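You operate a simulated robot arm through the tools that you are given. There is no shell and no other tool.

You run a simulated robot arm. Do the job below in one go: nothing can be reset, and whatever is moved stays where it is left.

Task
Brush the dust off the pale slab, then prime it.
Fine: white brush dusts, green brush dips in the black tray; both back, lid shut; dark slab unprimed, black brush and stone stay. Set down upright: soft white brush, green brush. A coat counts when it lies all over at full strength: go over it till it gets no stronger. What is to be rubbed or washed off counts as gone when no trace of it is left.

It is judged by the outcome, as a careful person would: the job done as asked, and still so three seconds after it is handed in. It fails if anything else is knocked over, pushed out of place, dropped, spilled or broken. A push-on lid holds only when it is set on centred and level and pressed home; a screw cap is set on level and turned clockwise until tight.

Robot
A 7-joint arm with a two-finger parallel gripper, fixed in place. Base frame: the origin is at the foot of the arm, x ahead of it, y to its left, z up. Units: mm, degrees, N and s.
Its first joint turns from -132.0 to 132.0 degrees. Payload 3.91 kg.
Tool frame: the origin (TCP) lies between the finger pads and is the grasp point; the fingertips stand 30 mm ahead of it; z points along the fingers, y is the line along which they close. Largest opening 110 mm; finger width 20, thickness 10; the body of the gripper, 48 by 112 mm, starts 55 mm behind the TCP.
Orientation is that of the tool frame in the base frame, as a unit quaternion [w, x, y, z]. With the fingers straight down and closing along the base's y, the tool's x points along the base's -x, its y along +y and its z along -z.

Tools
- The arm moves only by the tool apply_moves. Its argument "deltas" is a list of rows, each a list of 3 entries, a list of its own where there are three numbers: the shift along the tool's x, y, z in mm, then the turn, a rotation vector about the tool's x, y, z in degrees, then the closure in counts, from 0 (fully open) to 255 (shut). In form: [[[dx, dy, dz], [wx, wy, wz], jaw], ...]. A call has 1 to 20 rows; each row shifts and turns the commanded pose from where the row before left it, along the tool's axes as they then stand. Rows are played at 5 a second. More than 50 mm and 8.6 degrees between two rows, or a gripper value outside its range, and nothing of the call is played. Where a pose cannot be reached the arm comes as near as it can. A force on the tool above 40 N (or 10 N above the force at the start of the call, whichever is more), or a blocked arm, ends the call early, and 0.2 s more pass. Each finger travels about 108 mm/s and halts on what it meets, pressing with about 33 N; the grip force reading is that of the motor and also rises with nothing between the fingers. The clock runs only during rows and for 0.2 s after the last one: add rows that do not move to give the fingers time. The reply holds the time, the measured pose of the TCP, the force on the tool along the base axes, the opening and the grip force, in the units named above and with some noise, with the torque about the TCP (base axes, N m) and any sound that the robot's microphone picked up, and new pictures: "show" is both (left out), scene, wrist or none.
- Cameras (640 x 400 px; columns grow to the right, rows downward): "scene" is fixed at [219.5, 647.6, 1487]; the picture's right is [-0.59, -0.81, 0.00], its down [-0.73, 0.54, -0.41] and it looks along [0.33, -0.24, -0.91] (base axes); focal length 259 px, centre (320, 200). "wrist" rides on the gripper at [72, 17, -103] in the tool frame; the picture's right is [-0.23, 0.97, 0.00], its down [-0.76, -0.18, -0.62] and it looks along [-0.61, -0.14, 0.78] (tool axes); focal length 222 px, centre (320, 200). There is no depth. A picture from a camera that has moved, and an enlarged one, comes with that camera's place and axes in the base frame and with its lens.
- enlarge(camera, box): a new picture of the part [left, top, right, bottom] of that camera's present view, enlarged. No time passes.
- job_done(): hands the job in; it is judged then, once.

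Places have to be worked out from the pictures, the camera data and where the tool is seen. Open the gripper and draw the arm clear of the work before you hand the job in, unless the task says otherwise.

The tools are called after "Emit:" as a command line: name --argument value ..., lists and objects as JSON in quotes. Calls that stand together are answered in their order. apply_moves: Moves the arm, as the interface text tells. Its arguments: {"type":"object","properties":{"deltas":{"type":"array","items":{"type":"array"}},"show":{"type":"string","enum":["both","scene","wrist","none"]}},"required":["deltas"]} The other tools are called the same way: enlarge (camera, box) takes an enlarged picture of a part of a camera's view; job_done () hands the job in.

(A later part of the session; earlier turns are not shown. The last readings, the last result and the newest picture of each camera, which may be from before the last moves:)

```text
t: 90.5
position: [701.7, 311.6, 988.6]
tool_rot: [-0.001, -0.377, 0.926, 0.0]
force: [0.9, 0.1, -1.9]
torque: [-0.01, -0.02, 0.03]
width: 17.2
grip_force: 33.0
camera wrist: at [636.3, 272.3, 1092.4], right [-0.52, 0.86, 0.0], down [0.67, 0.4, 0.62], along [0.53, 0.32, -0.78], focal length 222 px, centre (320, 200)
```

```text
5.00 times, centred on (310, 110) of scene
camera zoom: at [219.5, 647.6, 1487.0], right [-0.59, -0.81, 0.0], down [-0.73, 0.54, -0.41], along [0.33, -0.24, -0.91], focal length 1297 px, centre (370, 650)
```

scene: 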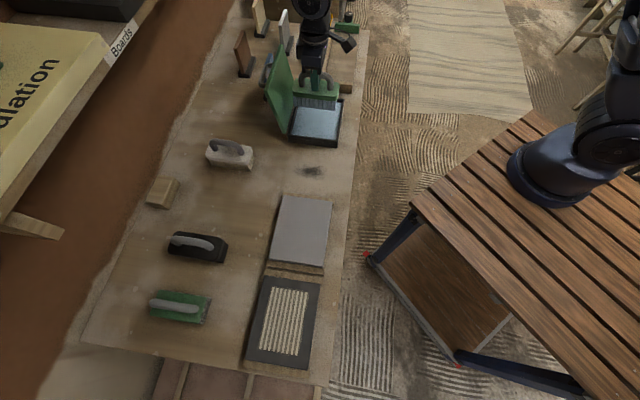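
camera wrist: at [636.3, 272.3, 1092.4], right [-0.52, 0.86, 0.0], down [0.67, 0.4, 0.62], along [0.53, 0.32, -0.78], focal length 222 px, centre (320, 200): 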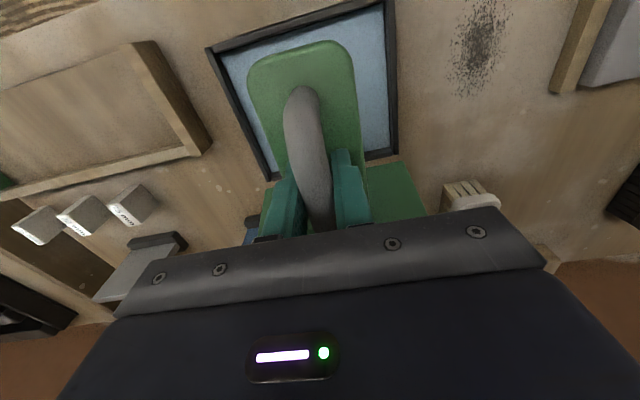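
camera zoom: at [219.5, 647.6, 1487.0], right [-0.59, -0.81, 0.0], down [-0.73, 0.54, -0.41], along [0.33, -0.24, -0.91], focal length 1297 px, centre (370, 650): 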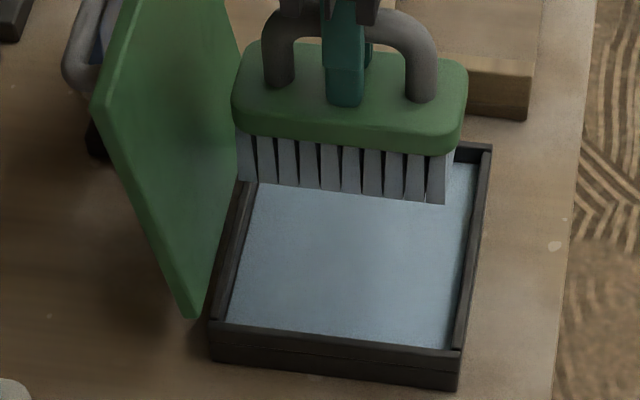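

Loaded, no drips seen. Carrying it to the tray-side end of the pale slab and lowering to just above contact.

Emit:
apply_moves --deltas '[[[3.2, 39.6, 0], [0, 0, 0], 255], [[3.2, 39.6, 0], [0, 0, 0], 255], [[3.2, 39.6, 0], [0, 0, 0], 255], [[3.2, 39.6, 0], [0, 0, 0], 255], [[3.2, 39.6, 0], [0, 0, 0], 255], [[3.2, 39.6, 0], [0, 0, 0], 255], [[3.2, 39.6, 0], [0, 0, 0], 255], [[3.2, 39.6, 0], [0, 0, 0], 255], [[0, 0, 0], [0, 0, 0], 255], [[0, 0, 25], [0, 0, 0], 255], [[0, 0, 25], [0, 0, 0], 255], [[0, 0, 6], [0, 0, 0], 255], [[0, 0, 0], [0, 0, 0], 255], [[0, 0, 0], [0, 0, 0], 255]]'

Emit:
enlarge --camera "scene" --box '[250, 170, 350, 280]'

Emit:
enlarge --camera "wrist" --box '[220, 0, 540, 220]'

```text
t: 93.5
position: [463.4, 518.9, 932.6]
tool_rot: [-0.002, -0.376, 0.927, 0.001]
force: [1.4, -0.2, -1.5]
torque: [0.01, 0.0, -0.03]
width: 16.9
grip_force: 33.0
camera wrist: at [398.0, 480.5, 1037.3], right [-0.52, 0.86, 0.0], down [0.67, 0.4, 0.62], along [0.53, 0.32, -0.78], focal length 222 px, centre (320, 200)
```

scene: 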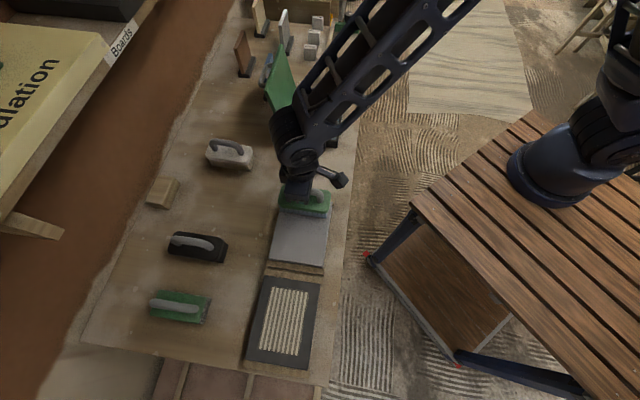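
wrist: 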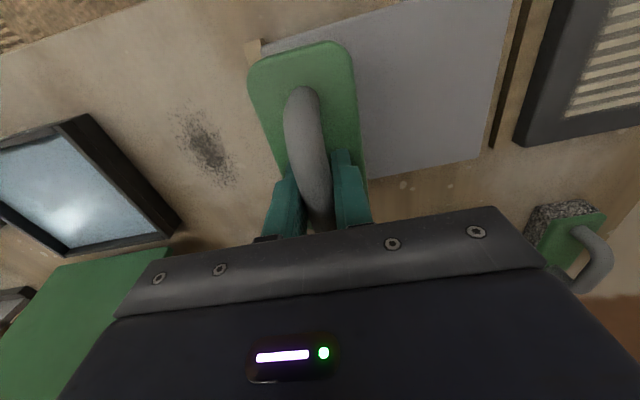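

```text
3.64 times, centred on (300, 225) of scene
camera zoom: at [219.5, 647.6, 1487.0], right [-0.59, -0.81, 0.0], down [-0.73, 0.54, -0.41], along [0.33, -0.24, -0.91], focal length 943 px, centre (393, 109)
```

zoom: 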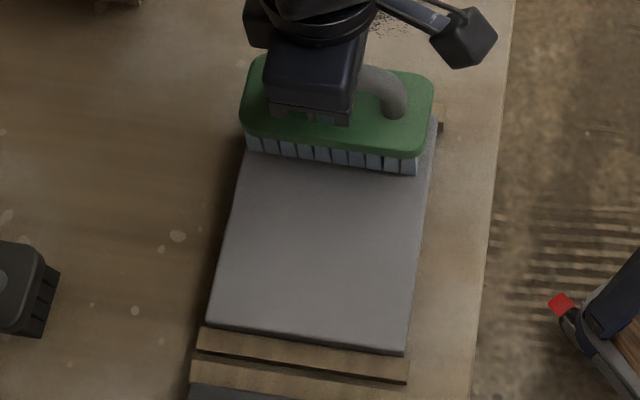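

```text
1.82 times, centred on (380, 110) of wrist
camera zoom: at [398.0, 480.5, 1037.3], right [-0.52, 0.86, 0.0], down [0.67, 0.4, 0.62], along [0.53, 0.32, -0.78], focal length 404 px, centre (211, 364)
```

zoom: 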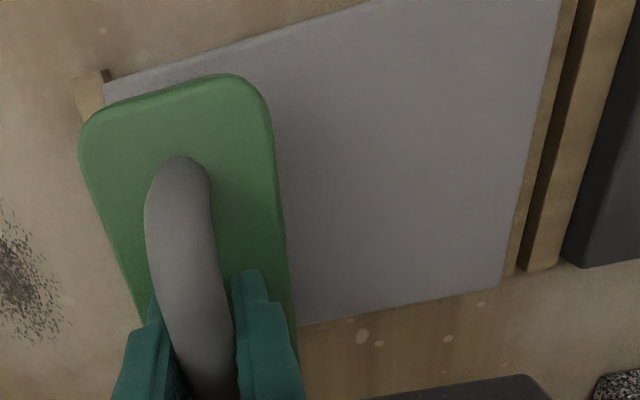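

Brush hovers over the tray-side end of the slab, about 3 mm toward the far side. Stepping down to contact.

Emit:
apply_moves --deltas '[[[0, 0, 4], [0, 0, 0], 255], [[0, 0, 0], [0, 0, 0], 255]]' --show "none"

Emit:
apply_moves --deltas '[[[0, 0, 1.5], [0, 0, 0], 255], [[0, 0, 0], [0, 0, 0], 255]]' --show "none"

Emit:
apply_moves --deltas '[[[0, 0, 1], [0, 0, 0], 255], [[0, 0, 0], [0, 0, 0], 255]]' --show "none"

```text
t: 94.1
position: [462.6, 520.6, 929.6]
tool_rot: [-0.001, -0.377, 0.926, 0.001]
force: [0.2, -0.4, -1.6]
torque: [0.0, 0.02, 0.03]
width: 17.1
grip_force: 32.6
```

```text
t: 94.7
position: [460.8, 519.7, 927.3]
tool_rot: [-0.002, -0.377, 0.926, 0.001]
force: [-0.5, 0.1, -1.7]
torque: [0.01, 0.01, 0.0]
width: 17.3
grip_force: 33.3
```

```text
t: 95.3
position: [461.8, 519.5, 924.5]
tool_rot: [-0.001, -0.377, 0.926, 0.0]
force: [0.4, -0.6, -1.2]
torque: [-0.01, -0.05, -0.01]
width: 16.8
grip_force: 33.0
```

No contact yet; one more millimetre at a time.

Emit:
apply_moves --deltas '[[[0, 0, 1], [0, 0, 0], 255], [[0, 0, 0], [0, 0, 0], 255]]' --show "none"

Emit:
apply_moves --deltas '[[[0, 0, 0.7], [0, 0, 0], 255], [[0, 0, 0], [0, 0, 0], 255]]' --show "none"

```text
t: 95.9
position: [462.7, 519.3, 924.2]
tool_rot: [-0.002, -0.376, 0.927, 0.0]
force: [0.5, 0.9, -2.4]
torque: [-0.01, -0.01, 0.01]
width: 17.1
grip_force: 32.4
```

```text
t: 96.5
position: [462.0, 520.6, 925.8]
tool_rot: [-0.001, -0.377, 0.926, 0.0]
force: [0.1, 0.1, -0.7]
torque: [0.0, -0.04, -0.02]
width: 17.0
grip_force: 33.4
```

Emit:
apply_moves --deltas '[[[0, 0, 0.7], [0, 0, 0], 255], [[0, 0, 0], [0, 0, 0], 255]]' --show "none"

Emit:
apply_moves --deltas '[[[0, 0, 0.5], [0, 0, 0], 255], [[0, 0, 0], [0, 0, 0], 255]]' --show "none"

```text
t: 97.1
position: [461.8, 520.4, 924.5]
tool_rot: [-0.001, -0.377, 0.926, 0.001]
force: [-0.7, -0.5, -1.8]
torque: [-0.02, 0.0, 0.01]
width: 16.8
grip_force: 33.2
```

```text
t: 97.7
position: [461.6, 520.0, 923.0]
tool_rot: [-0.001, -0.377, 0.926, 0.0]
force: [-1.7, 0.3, 0.7]
torque: [0.06, -0.12, 0.02]
width: 17.1
grip_force: 32.9
```

Contact begins at commanded ≈923. Adding 0.7 mm pressure and making the first stroke toward the dark-slab end (stopping short of it).

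Emit:
apply_moves --deltas '[[[0, 0, 0.7], [0, 0, 0], 255], [[0, 8, 0], [0, 0, 0], 255], [[0, 10, 0], [0, 0, 0], 255], [[0, 10, 0], [0, 0, 0], 255], [[0, 10, 0], [0, 0, 0], 255], [[0, 10, 0], [0, 0, 0], 255]]'

Emit:
enlarge --camera "wrist" --box '[180, 0, 480, 220]'

```text
t: 99.1
position: [429.8, 554.8, 923.2]
tool_rot: [-0.001, -0.377, 0.926, 0.001]
force: [5.5, -4.4, 20.0]
torque: [0.34, -0.45, -0.11]
width: 17.2
grip_force: 33.2
camera wrist: at [363.8, 514.1, 1027.1], right [-0.52, 0.86, 0.0], down [0.67, 0.4, 0.62], along [0.53, 0.32, -0.78], focal length 222 px, centre (320, 200)
```

scene: 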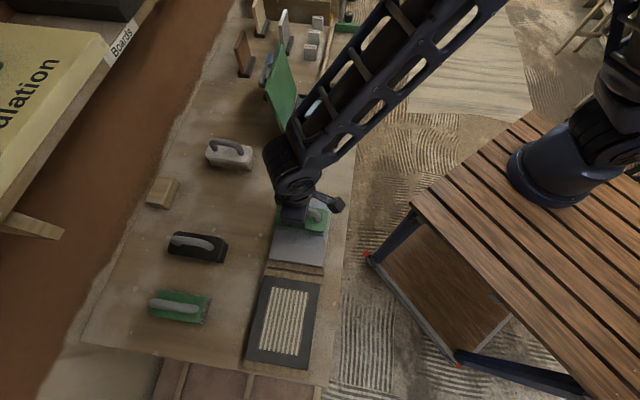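
wrist: 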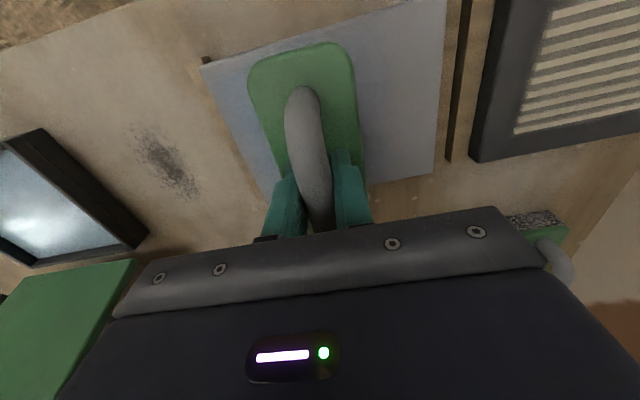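

```text
1.82 times, centred on (330, 110) of wrist
camera zoom: at [363.8, 514.1, 1027.1], right [-0.52, 0.86, 0.0], down [0.67, 0.4, 0.62], along [0.53, 0.32, -0.78], focal length 404 px, centre (302, 364)
```

zoom: 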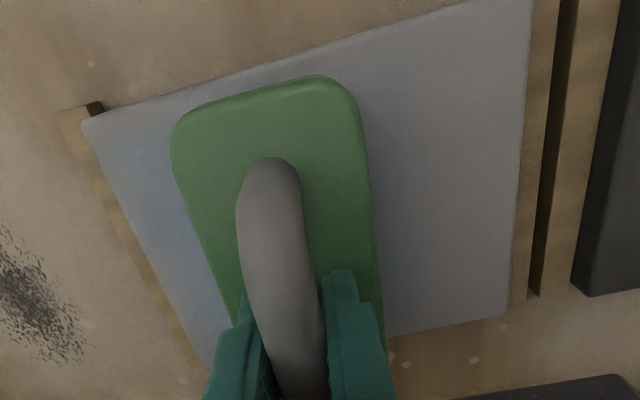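

A bluish coat is appearing behind the brush. I'll finish this stroke and return along a lane shifted 13 mm to the robot side.

Emit:
apply_moves --deltas '[[[0, 15, 0], [0, 0, 0], 255], [[0, 15, 0], [0, 0, 0], 255], [[0, 15, 0], [0, 0, 0], 255], [[0, 15, 0], [0, 0, 0], 255], [[0, 14, 0], [0, 0, 0], 255], [[13, 0, 0], [0, 0, 0], 255], [[0, -14, 0], [0, 0, 0], 255], [[0, -14, 0], [0, 0, 0], 255], [[0, -14, 0], [0, 0, 0], 255], [[0, -14, 0], [0, 0, 0], 255], [[0, -14, 0], [0, 0, 0], 255], [[0, -14, 0], [0, 0, 0], 255], [[0, -14, 0], [0, 0, 0], 255], [[0, -14, 0], [0, 0, 0], 255], [[0, -14, 0], [0, 0, 0], 255], [[0, 0, 0], [0, 0, 0], 255]]'

Emit:
enlarge --camera "wrist" --box '[220, 0, 540, 220]'

Emit:
enlarge --camera "scene" --box '[250, 170, 350, 280]'

```text
t: 102.5
position: [454.2, 508.6, 923.4]
tool_rot: [0.0, -0.378, 0.926, 0.001]
force: [-4.3, 7.3, 32.1]
torque: [-0.31, 0.16, -0.03]
width: 17.1
grip_force: 33.0
camera wrist: at [391.0, 468.5, 1026.8], right [-0.52, 0.86, 0.0], down [0.67, 0.4, 0.62], along [0.53, 0.32, -0.78], focal length 222 px, centre (320, 200)
```

scene: 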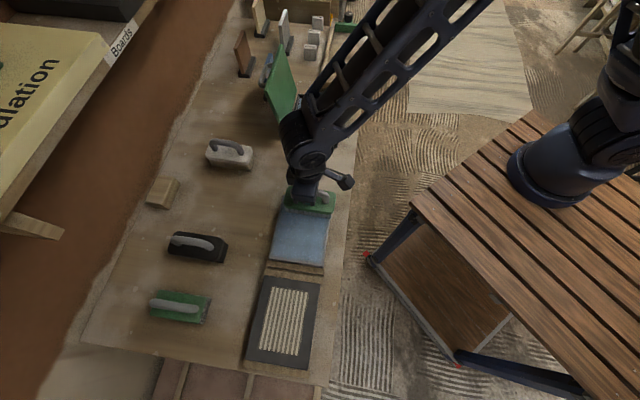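
wrist: 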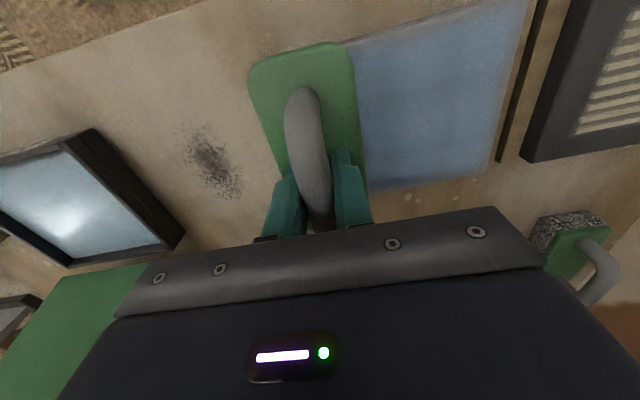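

```text
1.82 times, centred on (380, 110) of wrist
camera zoom: at [391.0, 468.5, 1026.8], right [-0.52, 0.86, 0.0], down [0.67, 0.4, 0.62], along [0.53, 0.32, -0.78], focal length 404 px, centre (211, 364)
```

zoom: 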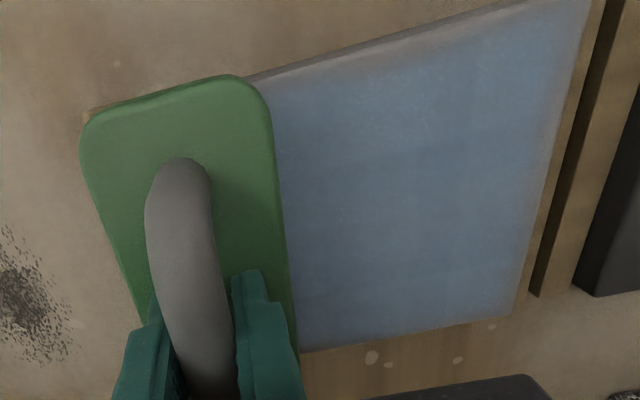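

```text
3.64 times, centred on (300, 225) of scene
camera zoom: at [219.5, 647.6, 1487.0], right [-0.59, -0.81, 0.0], down [-0.73, 0.54, -0.41], along [0.33, -0.24, -0.91], focal length 943 px, centre (393, 109)
```

zoom: 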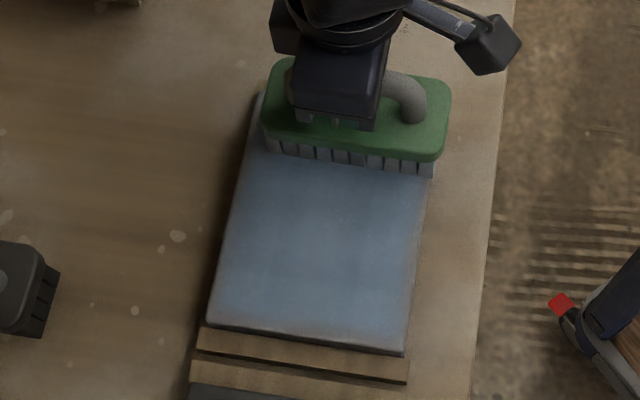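

Good coat forming, thinner at the robot-side and end edges. I'll ease pressure 0.5 mm and run a lane further out (+20 mm) with more end overlap.

Emit:
apply_moves --deltas '[[[0, -7, -0.5], [0, 0, 0], 255], [[7, -7, 0], [0, 0, 0], 255], [[0, 14, 0], [0, 0, 0], 255], [[0, 14, 0], [0, 0, 0], 255], [[0, 14, 0], [0, 0, 0], 255], [[0, 14, 0], [0, 0, 0], 255], [[0, 14, 0], [0, 0, 0], 255], [[0, 14, 0], [0, 0, 0], 255], [[0, 14, 0], [0, 0, 0], 255], [[0, 14, 0], [0, 0, 0], 255], [[0, 14, 0], [0, 0, 0], 255], [[0, 14, 0], [0, 0, 0], 255], [[0, 14, 0], [0, 0, 0], 255], [[0, 0, 0], [0, 0, 0], 255]]'

Emit:
enlarge --camera "wrist" --box '[120, 0, 440, 220]'

Emit:
enlarge --camera "scene" --box '[250, 180, 350, 290]'

```text
t: 105.5
position: [352.2, 604.9, 924.1]
tool_rot: [-0.001, -0.377, 0.926, 0.001]
force: [0.3, -0.1, -1.9]
torque: [0.01, 0.0, 0.02]
width: 17.0
grip_force: 33.5
camera wrist: at [288.1, 565.3, 1028.0], right [-0.52, 0.86, 0.0], down [0.67, 0.4, 0.62], along [0.53, 0.32, -0.78], focal length 222 px, centre (320, 200)
```

scene: 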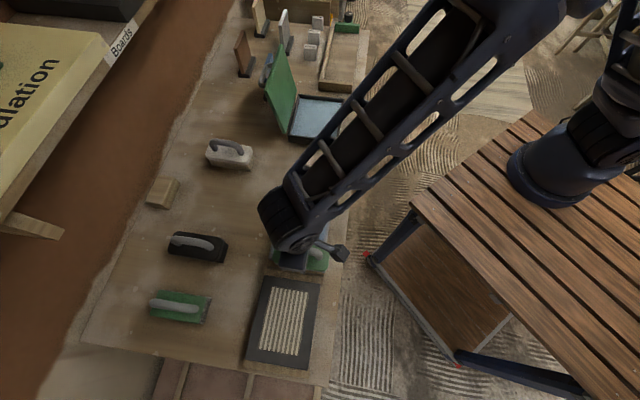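
wrist: 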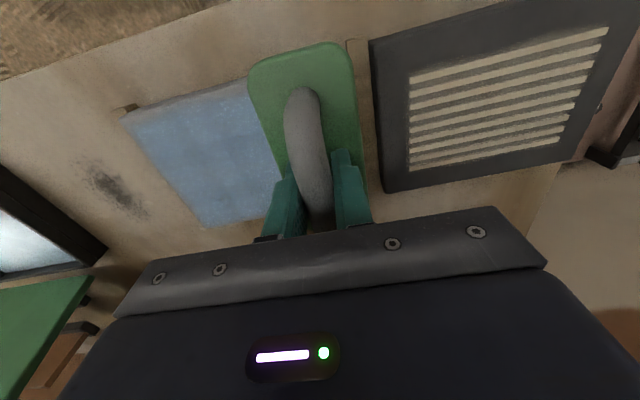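

```text
1.82 times, centred on (280, 110) of wrist
camera zoom: at [288.1, 565.3, 1028.0], right [-0.52, 0.86, 0.0], down [0.67, 0.4, 0.62], along [0.53, 0.32, -0.78], focal length 404 px, centre (393, 364)
```

zoom: 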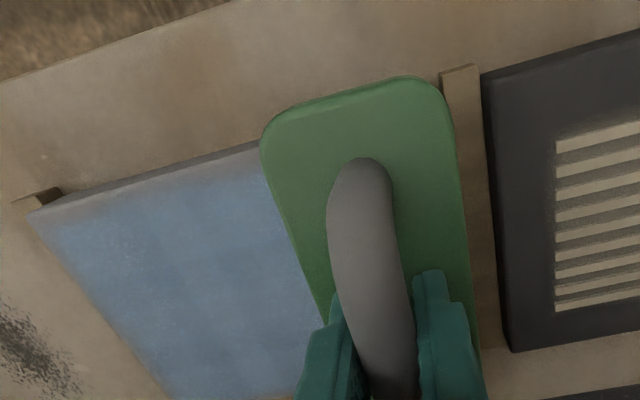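

```text
3.64 times, centred on (300, 235) of scene
camera zoom: at [219.5, 647.6, 1487.0], right [-0.59, -0.81, 0.0], down [-0.73, 0.54, -0.41], along [0.33, -0.24, -0.91], focal length 943 px, centre (393, 73)
```

zoom: 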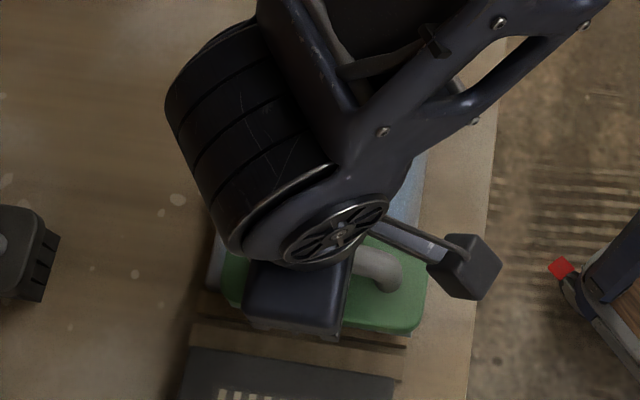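

Contact was lost on that pass, so I'll press 0.7 mm more and run the edge lane back toward the tray side.

Emit:
apply_moves --deltas '[[[0, -2, 0.7], [0, 0, 0], 255], [[0, -14, 0], [0, 0, 0], 255], [[0, -14, 0], [0, 0, 0], 255], [[0, -14, 0], [0, 0, 0], 255], [[0, -14, 0], [0, 0, 0], 255], [[0, -14, 0], [0, 0, 0], 255]]' --show "none"

Emit:
apply_moves --deltas '[[[0, -14, 0], [0, 0, 0], 255], [[0, -14, 0], [0, 0, 0], 255], [[0, -14, 0], [0, 0, 0], 255], [[0, -14, 0], [0, 0, 0], 255], [[0, -14, 0], [0, 0, 0], 255], [[0, -12, 0], [0, 0, 0], 255]]'

Emit:
enlarge --camera "wrist" --box '[220, 0, 540, 220]'

Emit:
enlarge --camera "scene" --box '[250, 180, 350, 290]'

```text
t: 106.9
position: [402.9, 551.0, 922.0]
tool_rot: [-0.001, -0.377, 0.926, 0.001]
force: [-0.7, -0.9, 2.6]
torque: [0.0, -0.22, -0.03]
width: 17.0
grip_force: 33.3
```

```text
t: 108.3
position: [459.7, 490.9, 922.2]
tool_rot: [0.0, -0.377, 0.926, 0.001]
force: [-5.9, 4.9, 22.6]
torque: [0.23, 0.22, -0.08]
width: 17.3
grip_force: 33.2
camera wrist: at [396.1, 453.5, 1026.9], right [-0.52, 0.86, 0.0], down [0.67, 0.4, 0.62], along [0.53, 0.32, -0.78], focal length 222 px, centre (320, 200)
```

scene: 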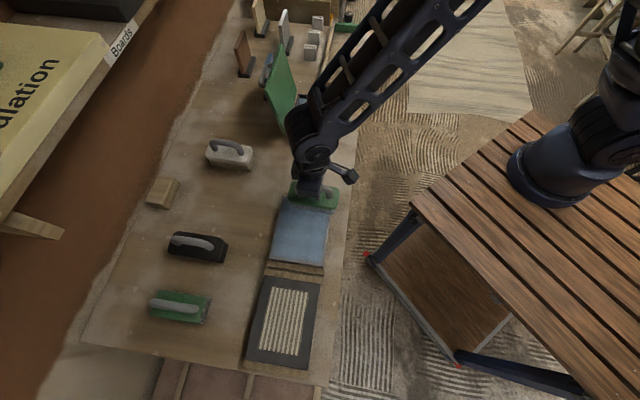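
wrist: 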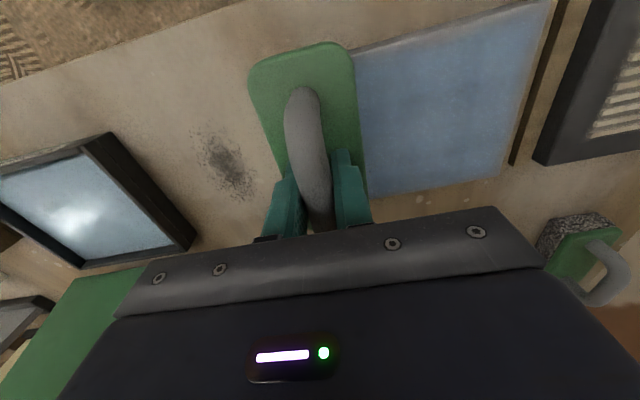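

```text
1.82 times, centred on (380, 110) of wrist
camera zoom: at [396.1, 453.5, 1026.9], right [-0.52, 0.86, 0.0], down [0.67, 0.4, 0.62], along [0.53, 0.32, -0.78], focal length 404 px, centre (211, 364)
```

zoom: 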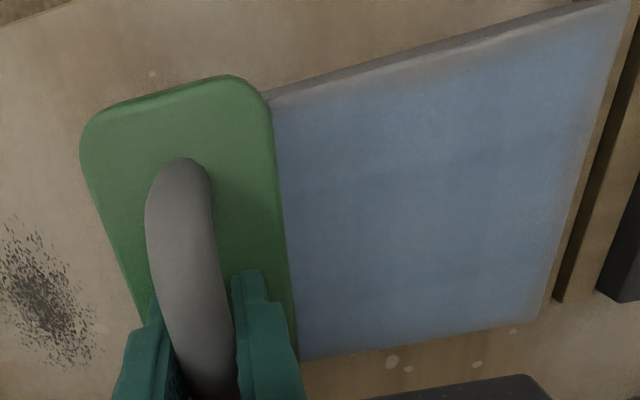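

```text
3.64 times, centred on (300, 235) of scene
camera zoom: at [219.5, 647.6, 1487.0], right [-0.59, -0.81, 0.0], down [-0.73, 0.54, -0.41], along [0.33, -0.24, -0.91], focal length 943 px, centre (393, 73)
```

zoom: 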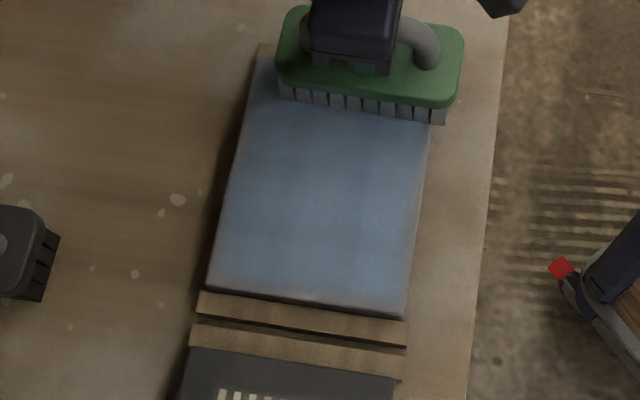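

Coat is good in the middle; edges and ends are still thin and the bristles look paler. I'll go back for another dip.

Emit:
apply_moves --deltas '[[[0, 0, -20], [0, 0, 0], 255], [[0, 0, -30], [0, 0, 0], 255], [[0, 0, -20], [0, 0, 0], 255], [[-5.8, -37.3, 0], [0, 0, 0], 255], [[-5.8, -37.3, 0], [0, 0, 0], 255], [[-5.8, -37.3, 0], [0, 0, 0], 255], [[-5.8, -37.3, 0], [0, 0, 0], 255], [[-5.8, -37.3, 0], [0, 0, 0], 255], [[-5.8, -37.3, 0], [0, 0, 0], 255], [[-5.8, -37.3, 0], [0, 0, 0], 255], [[-5.8, -37.3, 0], [0, 0, 0], 255], [[0, 0, 0], [0, 0, 0], 255], [[0, 0, 0], [0, 0, 0], 255]]'

Emit:
enlarge --camera "scene" --box '[270, 70, 350, 150]'

Emit:
enlarge --camera "scene" --box '[255, 185, 345, 275]'

```text
t: 111.1
position: [703.7, 313.5, 991.3]
tool_rot: [-0.001, -0.377, 0.926, 0.001]
force: [-0.2, 0.3, -1.5]
torque: [0.01, 0.01, 0.01]
width: 17.1
grip_force: 32.5
camera wrist: at [638.3, 273.3, 1096.7], right [-0.52, 0.86, 0.0], down [0.67, 0.4, 0.62], along [0.53, 0.32, -0.78], focal length 222 px, centre (320, 200)
```

scene: 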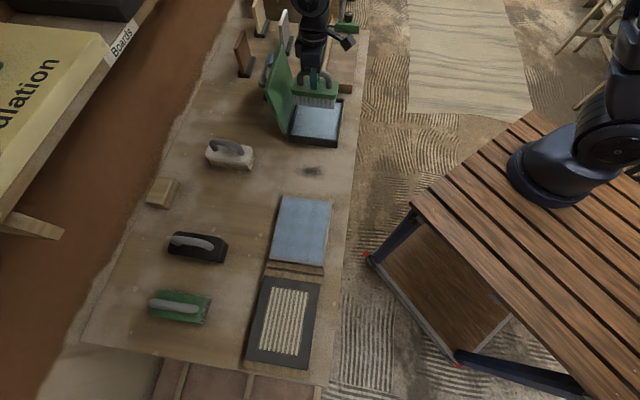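
wrist: 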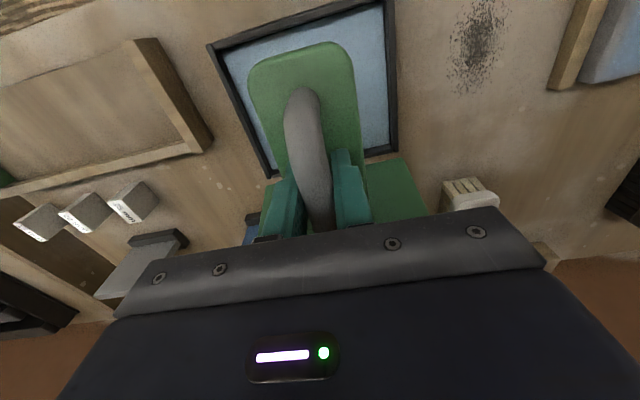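

```text
5.00 times, centred on (310, 110) of scene
camera zoom: at [219.5, 647.6, 1487.0], right [-0.59, -0.81, 0.0], down [-0.73, 0.54, -0.41], along [0.33, -0.24, -0.91], focal length 1297 px, centre (370, 650)
```

zoom: 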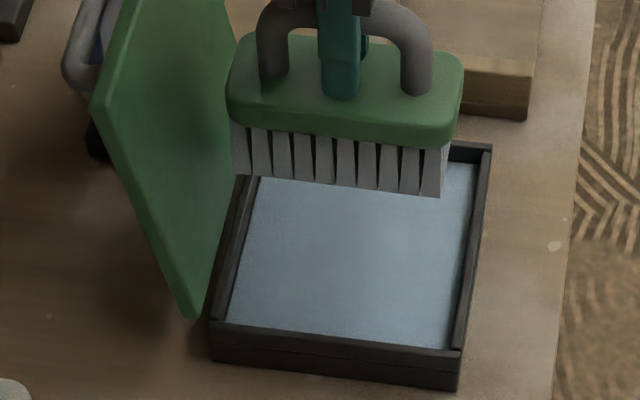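

```text
4.44 times, centred on (300, 230) of scene
camera zoom: at [219.5, 647.6, 1487.0], right [-0.59, -0.81, 0.0], down [-0.73, 0.54, -0.41], along [0.33, -0.24, -0.91], focal length 1153 px, centre (409, 67)
```

zoom: 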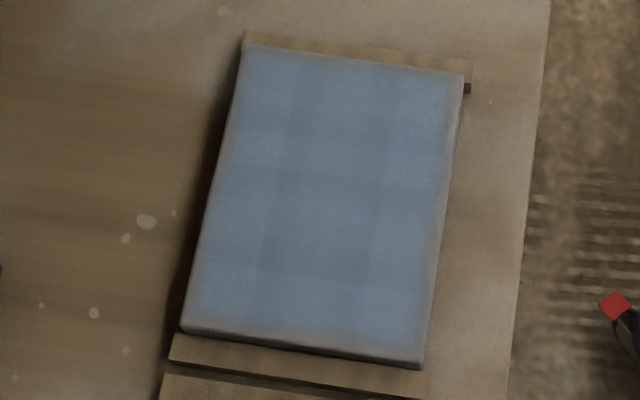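

The coat needs strengthening especially at the perimeter, and the bristles are depleted. Correcting 4 mm toward the robot and dipping again.

Emit:
apply_moves --deltas '[[[4, 0, 0], [0, 0, 0], 255], [[0, 0, 25], [0, 0, 0], 255], [[0, 0, 25], [0, 0, 0], 255], [[0, 0, 15], [0, 0, 0], 255], [[0, 0, 9], [0, 0, 0], 255], [[0, 0, 0], [0, 0, 0], 255], [[0, 0, 0], [0, 0, 0], 255]]' --show "scene"

Emit:
enlarge --camera "scene" --box '[270, 70, 350, 150]'

```text
t: 112.7
position: [699.5, 307.8, 917.9]
tool_rot: [-0.001, -0.377, 0.926, 0.0]
force: [0.3, 0.3, -1.9]
torque: [0.02, 0.03, -0.01]
width: 17.0
grip_force: 33.5
```

scene: 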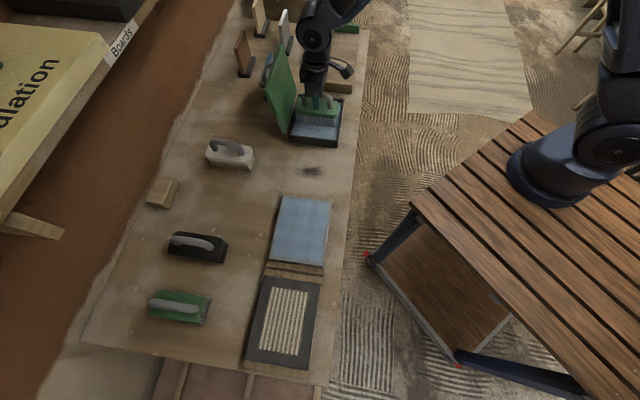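

```text
5.00 times, centred on (310, 110) of scene
camera zoom: at [219.5, 647.6, 1487.0], right [-0.59, -0.81, 0.0], down [-0.73, 0.54, -0.41], along [0.33, -0.24, -0.91], focal length 1297 px, centre (370, 650)
```

zoom: 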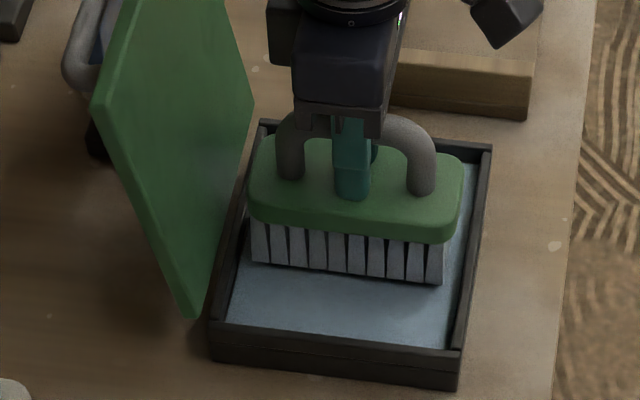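

Positioned well inside. Lowering the last millimetres into the primer.

Emit:
apply_moves --deltas '[[[0, 0, 4], [0, 0, 0], 255], [[0, 0, 1], [0, 0, 0], 255], [[0, 0, 0], [0, 0, 0], 255]]' --show "none"

Emit:
apply_moves --deltas '[[[0, 0, 0.8], [0, 0, 0], 255], [[0, 0, 0], [0, 0, 0], 255], [[0, 0, 0], [0, 0, 0], 255]]' --show "none"

Emit:
enlarge --camera "scene" --box '[270, 70, 350, 150]'

```text
t: 113.5
position: [698.7, 309.3, 912.5]
tool_rot: [-0.001, -0.378, 0.926, 0.001]
force: [-0.2, -0.3, -1.9]
torque: [0.02, 0.0, 0.03]
width: 16.9
grip_force: 32.9
```

```text
t: 114.3
position: [698.8, 308.7, 912.1]
tool_rot: [-0.002, -0.377, 0.926, 0.0]
force: [0.3, -0.2, -1.7]
torque: [-0.01, 0.06, 0.0]
width: 16.9
grip_force: 33.3
```

```text
5.00 times, centred on (310, 110) of scene
camera zoom: at [219.5, 647.6, 1487.0], right [-0.59, -0.81, 0.0], down [-0.73, 0.54, -0.41], along [0.33, -0.24, -0.91], focal length 1297 px, centre (370, 650)
```

zoom: 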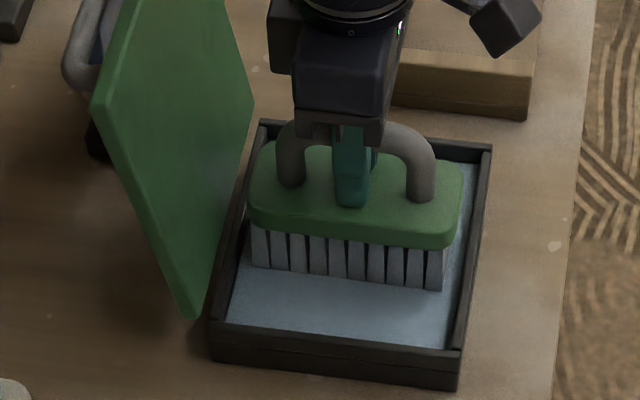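

Not yet touching firmly; pressing on in fine steps.

Emit:
apply_moves --deltas '[[[0, 0, 0.8], [0, 0, 0], 255], [[0, 0, 0], [0, 0, 0], 255]]' --show "none"

Emit:
apply_moves --deltas '[[[0, 0, 0.8], [0, 0, 0], 255], [[0, 0, 0], [0, 0, 0], 255]]' --show "none"

Emit:
apply_moves --deltas '[[[0, 0, 0.6], [0, 0, 0], 255], [[0, 0, 0], [0, 0, 0], 255], [[0, 0, 0], [0, 0, 0], 255]]' --show "none"

Emit:
enlarge --camera "scene" --box '[270, 70, 350, 150]'

```text
t: 114.9
position: [699.1, 309.4, 911.3]
tool_rot: [-0.001, -0.377, 0.926, 0.001]
force: [-0.2, -0.5, -1.6]
torque: [0.0, 0.0, 0.0]
width: 17.0
grip_force: 32.9
```

```text
t: 115.5
position: [698.9, 309.6, 910.0]
tool_rot: [-0.001, -0.377, 0.926, 0.0]
force: [-0.2, -1.4, -1.5]
torque: [0.01, 0.01, -0.04]
width: 17.2
grip_force: 33.3
```

```text
t: 116.3
position: [699.5, 308.6, 910.5]
tool_rot: [0.0, -0.378, 0.926, 0.001]
force: [-1.5, -0.3, 6.4]
torque: [-0.03, -0.06, 0.01]
width: 17.3
grip_force: 32.8
```

```text
5.00 times, centred on (310, 110) of scene
camera zoom: at [219.5, 647.6, 1487.0], right [-0.59, -0.81, 0.0], down [-0.73, 0.54, -0.41], along [0.33, -0.24, -0.91], focal length 1297 px, centre (370, 650)
```

zoom: 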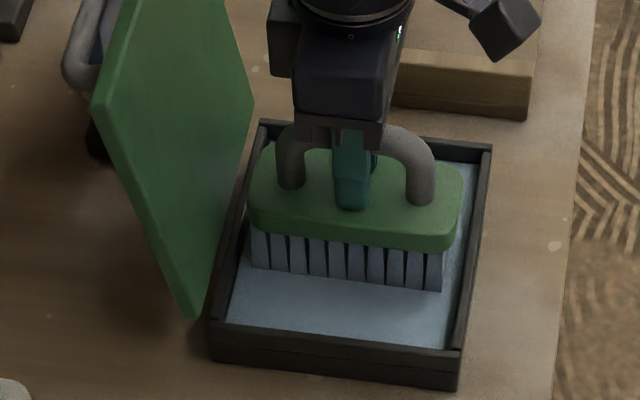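

Now in contact (~8 N) and taking up primer. Pressing a bit more and holding to load fully.

Emit:
apply_moves --deltas '[[[0, 0, 0.5], [0, 0, 0], 255], [[0, 0, 0], [0, 0, 0], 255], [[0, 0, 0], [0, 0, 0], 255], [[0, 0, 0], [0, 0, 0], 255], [[0, 0, 0], [0, 0, 0], 255], [[0, 0, 0], [0, 0, 0], 255], [[0, 0, 0], [0, 0, 0], 255], [[0, 0, 0], [0, 0, 0], 255]]' --show "none"

Emit:
apply_moves --deltas '[[[0, 0, -10], [0, 0, 0], 255], [[0, 0, -10], [0, 0, 0], 255], [[0, 0, -20], [0, 0, 0], 255], [[0, 0, 0], [0, 0, 0], 255], [[0, 0, 0], [0, 0, 0], 255], [[0, 0, -20], [0, 0, 0], 255], [[0, 0, -20], [0, 0, 0], 255], [[0, 0, 0], [0, 0, 0], 255]]'

Emit:
enlarge --camera "scene" --box '[270, 70, 350, 150]'

```text
t: 118.1
position: [698.8, 310.1, 909.7]
tool_rot: [0.0, -0.378, 0.926, 0.001]
force: [1.2, 0.5, 15.9]
torque: [-0.01, -0.11, -0.02]
width: 17.1
grip_force: 33.1
```

```text
t: 119.9
position: [697.9, 308.0, 989.0]
tool_rot: [-0.001, -0.377, 0.926, 0.0]
force: [0.4, -0.3, -1.8]
torque: [0.03, -0.02, 0.02]
width: 17.1
grip_force: 32.6
camera wrist: at [634.1, 270.4, 1092.8], right [-0.52, 0.86, 0.0], down [0.67, 0.4, 0.62], along [0.53, 0.32, -0.78], focal length 222 px, centre (320, 200)
```

scene: 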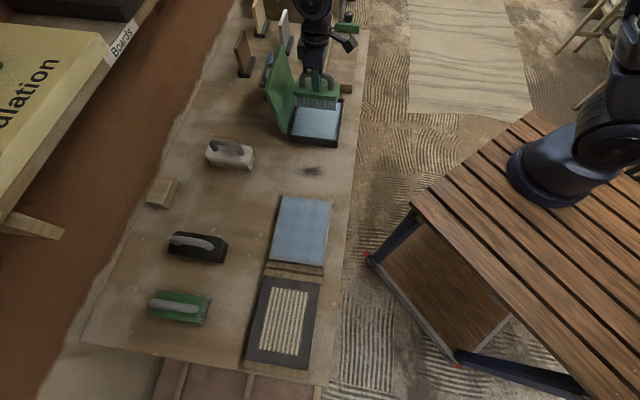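
wrist: 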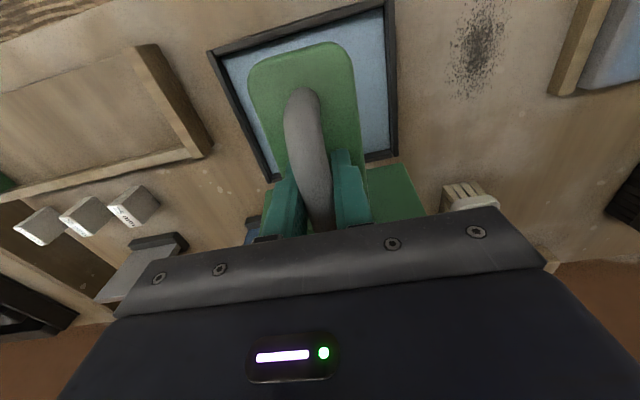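

```text
5.00 times, centred on (310, 110) of scene
camera zoom: at [219.5, 647.6, 1487.0], right [-0.59, -0.81, 0.0], down [-0.73, 0.54, -0.41], along [0.33, -0.24, -0.91], focal length 1297 px, centre (370, 650)
```

zoom: 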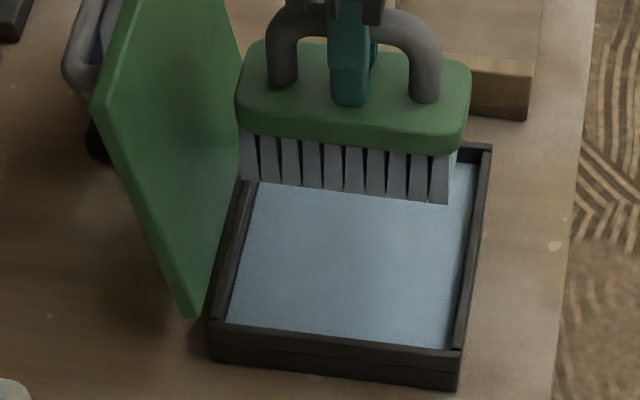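

Reloaded. Carrying it to the robot-side lane at the tray end of the slab and lowering to just above contact.

Emit:
apply_moves --deltas '[[[5.4, 38.4, 0], [0, 0, 0], 255], [[5.4, 38.4, 0], [0, 0, 0], 255], [[5.4, 38.4, 0], [0, 0, 0], 255], [[5.4, 38.4, 0], [0, 0, 0], 255], [[5.4, 38.4, 0], [0, 0, 0], 255], [[5.4, 38.4, 0], [0, 0, 0], 255], [[5.4, 38.4, 0], [0, 0, 0], 255], [[5.4, 38.4, 0], [0, 0, 0], 255], [[0, 0, 0], [0, 0, 0], 255], [[0, 0, 25], [0, 0, 0], 255], [[0, 0, 25], [0, 0, 0], 255], [[0, 0, 13], [0, 0, 0], 255], [[0, 0, 0], [0, 0, 0], 255]]'

Emit:
apply_moves --deltas '[[[0, 0, 1.5], [0, 0, 0], 255], [[0, 0, 0], [0, 0, 0], 255]]' --show "none"

Emit:
apply_moves --deltas '[[[0, 0, 0.8], [0, 0, 0], 255], [[0, 0, 0], [0, 0, 0], 255]]' --show "none"

```text
t: 122.7
position: [452.0, 499.9, 926.0]
tool_rot: [-0.001, -0.377, 0.926, -0.001]
force: [0.5, 0.4, -1.0]
torque: [-0.03, -0.03, -0.01]
width: 17.4
grip_force: 32.5
camera wrist: at [387.8, 459.6, 1030.2], right [-0.52, 0.86, 0.0], down [0.67, 0.4, 0.62], along [0.53, 0.32, -0.78], focal length 222 px, centre (320, 200)
```

scene: 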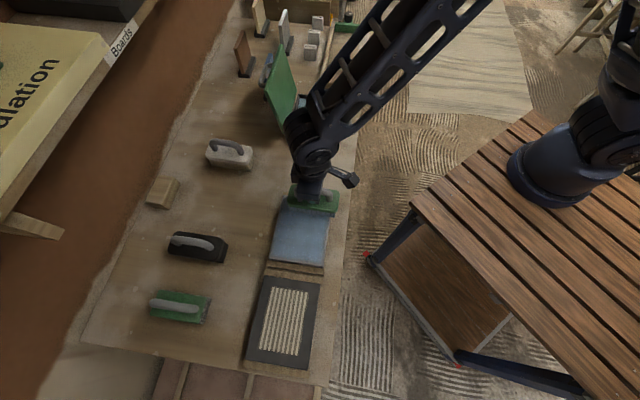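
wrist: 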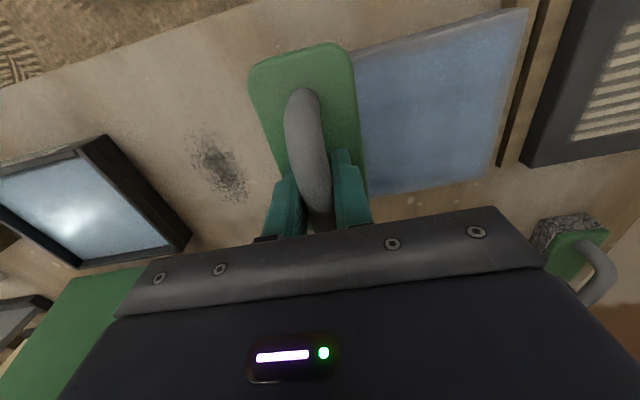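

```text
t: 123.3
position: [452.7, 498.6, 924.7]
tool_rot: [-0.001, -0.377, 0.926, 0.0]
force: [-0.3, 0.9, -1.4]
torque: [0.01, -0.01, 0.02]
width: 17.3
grip_force: 33.2
```

```text
t: 123.9
position: [451.6, 499.2, 925.1]
tool_rot: [-0.001, -0.377, 0.926, 0.001]
force: [0.2, 0.1, -0.9]
torque: [0.02, -0.06, 0.04]
width: 17.1
grip_force: 32.7
```

Not yet in contact; pressing ~1.2 mm more in two steps.

Emit:
apply_moves --deltas '[[[0, 0, 0.8], [0, 0, 0], 255], [[0, 0, 0], [0, 0, 0], 255]]' --show "none"

Emit:
apply_moves --deltas '[[[0, 0, 0.5], [0, 0, 0], 255], [[0, 0, 0], [0, 0, 0], 255]]' --show "none"

```text
t: 124.5
position: [453.6, 499.4, 923.2]
tool_rot: [-0.001, -0.377, 0.926, 0.001]
force: [-0.1, 0.0, -1.5]
torque: [0.02, -0.03, 0.02]
width: 16.9
grip_force: 32.9
```

```text
t: 125.1
position: [454.9, 499.4, 924.1]
tool_rot: [-0.001, -0.377, 0.926, 0.001]
force: [0.5, 0.8, -1.9]
torque: [-0.02, 0.0, 0.0]
width: 17.2
grip_force: 33.1
```

Emit:
apply_moves --deltas '[[[0, 0, 0.6], [0, 0, 0], 255], [[0, 0, 0], [0, 0, 0], 255]]' --show "none"

Emit:
apply_moves --deltas '[[[0, 0, 0.6], [0, 0, 0], 255], [[0, 0, 0], [0, 0, 0], 255]]' --show "none"

```text
t: 125.7
position: [453.1, 498.5, 922.9]
tool_rot: [-0.002, -0.377, 0.926, 0.0]
force: [-0.1, -0.5, -0.2]
torque: [0.01, -0.05, 0.0]
width: 17.2
grip_force: 33.4
```

```text
t: 126.3
position: [452.3, 500.0, 922.8]
tool_rot: [-0.001, -0.377, 0.926, 0.001]
force: [2.5, 1.8, 11.0]
torque: [-0.11, 0.09, -0.02]
width: 17.1
grip_force: 32.7
```

Contact ~13 N. Sweeping this lane out and back, with a slight downward bias toward the far end where contact was weaker.

Emit:
apply_moves --deltas '[[[0, 13.5, 0.05], [0, 0, 0], 255], [[0, 13.5, 0.05], [0, 0, 0], 255], [[0, 13.5, 0.05], [0, 0, 0], 255], [[0, 13.5, 0.05], [0, 0, 0], 255], [[0, 13.5, 0.05], [0, 0, 0], 255]]' --show "none"

Emit:
apply_moves --deltas '[[[0, 13.5, 0.05], [0, 0, 0], 255], [[0, 13.5, 0.05], [0, 0, 0], 255], [[0, 13.5, 0.05], [0, 0, 0], 255], [[0, 13.5, 0.05], [0, 0, 0], 255], [[0, 13.5, 0.05], [0, 0, 0], 255], [[0, 13.5, 0.05], [0, 0, 0], 255], [[0, 0, 0], [0, 0, 0], 255]]'

Emit:
enlarge --camera "wrist" --box '[100, 0, 420, 240]'

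```text
t: 127.5
position: [404.8, 547.1, 922.8]
tool_rot: [0.0, -0.377, 0.926, 0.0]
force: [4.4, -4.2, 20.5]
torque: [-0.07, 0.03, 0.1]
width: 17.0
grip_force: 32.7
```

```text
t: 128.2
position: [385.2, 571.2, 923.2]
tool_rot: [0.0, -0.376, 0.927, 0.001]
force: [-1.5, -1.4, 11.1]
torque: [-0.16, 0.6, -0.03]
width: 17.0
grip_force: 33.1
stopped in row 3: the force on the tool passed its limit at 43 N (the readings are from after the stop); the commanded pose is now the measured one
camera wrist: at [320.6, 530.7, 1026.9], right [-0.52, 0.86, 0.0], down [0.67, 0.4, 0.62], along [0.53, 0.32, -0.78], focal length 222 px, centre (320, 200)
```

scene: 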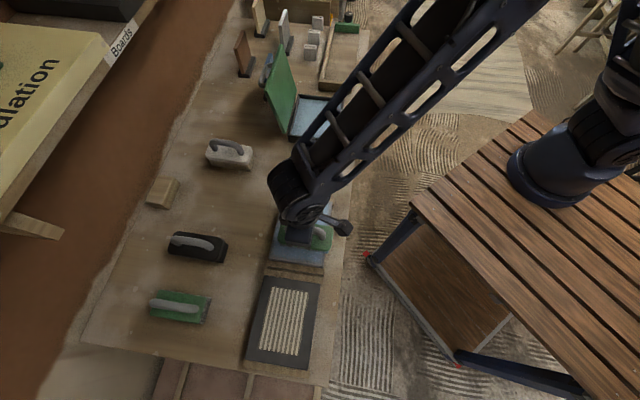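
wrist: 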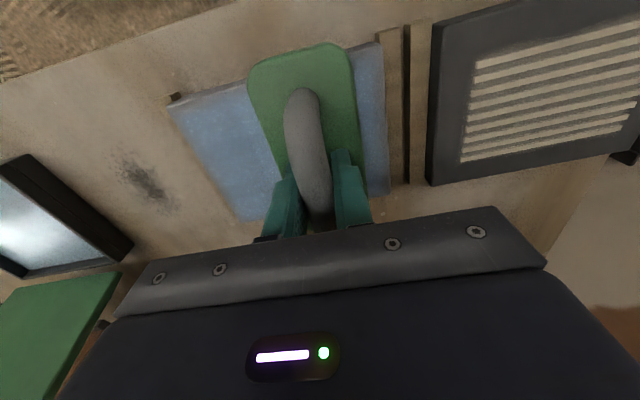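

```text
1.67 times, centred on (260, 120) of wrist
camera zoom: at [320.6, 530.7, 1026.9], right [-0.52, 0.86, 0.0], down [0.67, 0.4, 0.62], along [0.53, 0.32, -0.78], focal length 370 px, centre (420, 333)
```

zoom: 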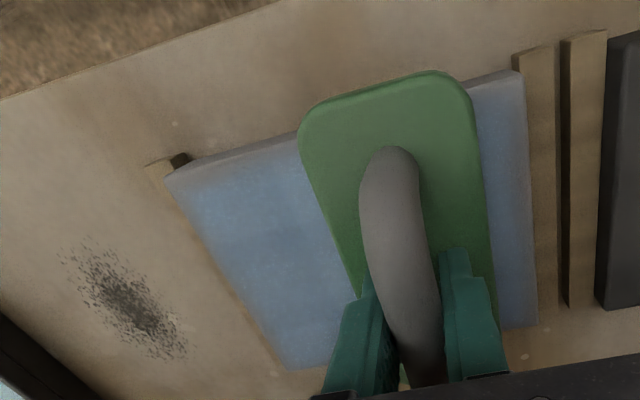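

Force peaked, so the bias was unnecessary; now settled at ~13 N. Continuing flat to the end of the slab.

Emit:
apply_moves --deltas '[[[2, 12, 0], [0, 0, 0], 255], [[2, 12, 0], [0, 0, 0], 255], [[0, 12, 0], [0, 0, 0], 255], [[0, 12, 0], [0, 0, 0], 255]]' --show "none"

Emit:
apply_moves --deltas '[[[0, 0, 0], [0, 0, 0], 255]]'

Emit:
enlarge --camera "wrist" --box '[100, 0, 420, 240]'

Emit:
enlarge --camera "scene" --box '[250, 200, 350, 300]'

```text
t: 129.2
position: [350.7, 603.2, 922.8]
tool_rot: [0.001, -0.376, 0.927, 0.002]
force: [5.8, -6.6, 26.4]
torque: [-0.72, -0.07, 0.11]
width: 17.0
grip_force: 32.6
```

```text
t: 129.6
position: [350.6, 602.9, 922.9]
tool_rot: [0.001, -0.377, 0.926, 0.001]
force: [7.7, -4.5, 32.1]
torque: [-0.38, -0.15, -0.04]
width: 17.0
grip_force: 33.1
camera wrist: at [285.6, 562.4, 1026.7], right [-0.52, 0.86, 0.0], down [0.67, 0.4, 0.62], along [0.53, 0.33, -0.78], focal length 222 px, centre (320, 200)
```

scene: 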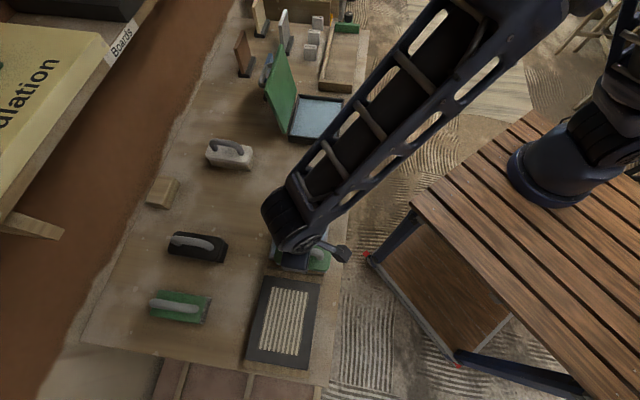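
wrist: 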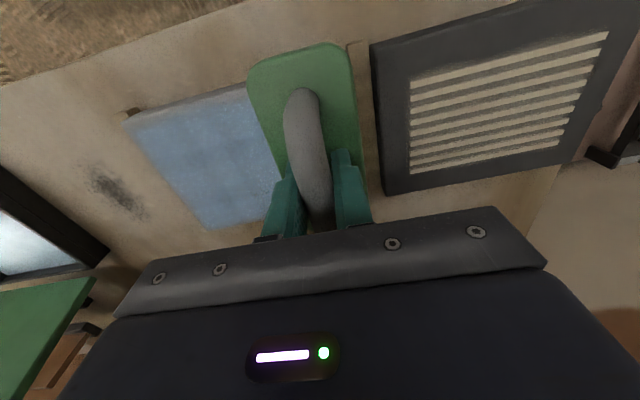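

```text
1.67 times, centred on (260, 120) of wrist
camera zoom: at [285.6, 562.4, 1026.7], right [-0.52, 0.86, 0.0], down [0.67, 0.4, 0.62], along [0.53, 0.33, -0.78], focal length 370 px, centre (420, 333)
```

zoom: 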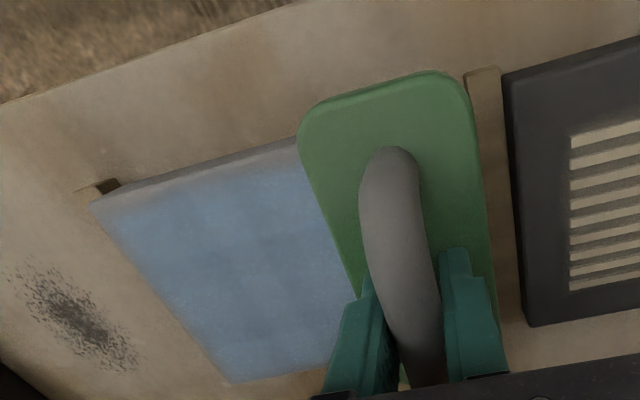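

```text
4.00 times, centred on (300, 250) of scene
camera zoom: at [219.5, 647.6, 1487.0], right [-0.59, -0.81, 0.0], down [-0.73, 0.54, -0.41], along [0.33, -0.24, -0.91], focal length 1037 px, centre (400, 0)
```

zoom: 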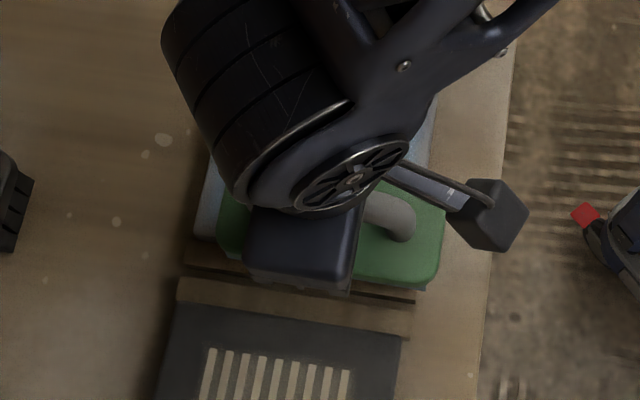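

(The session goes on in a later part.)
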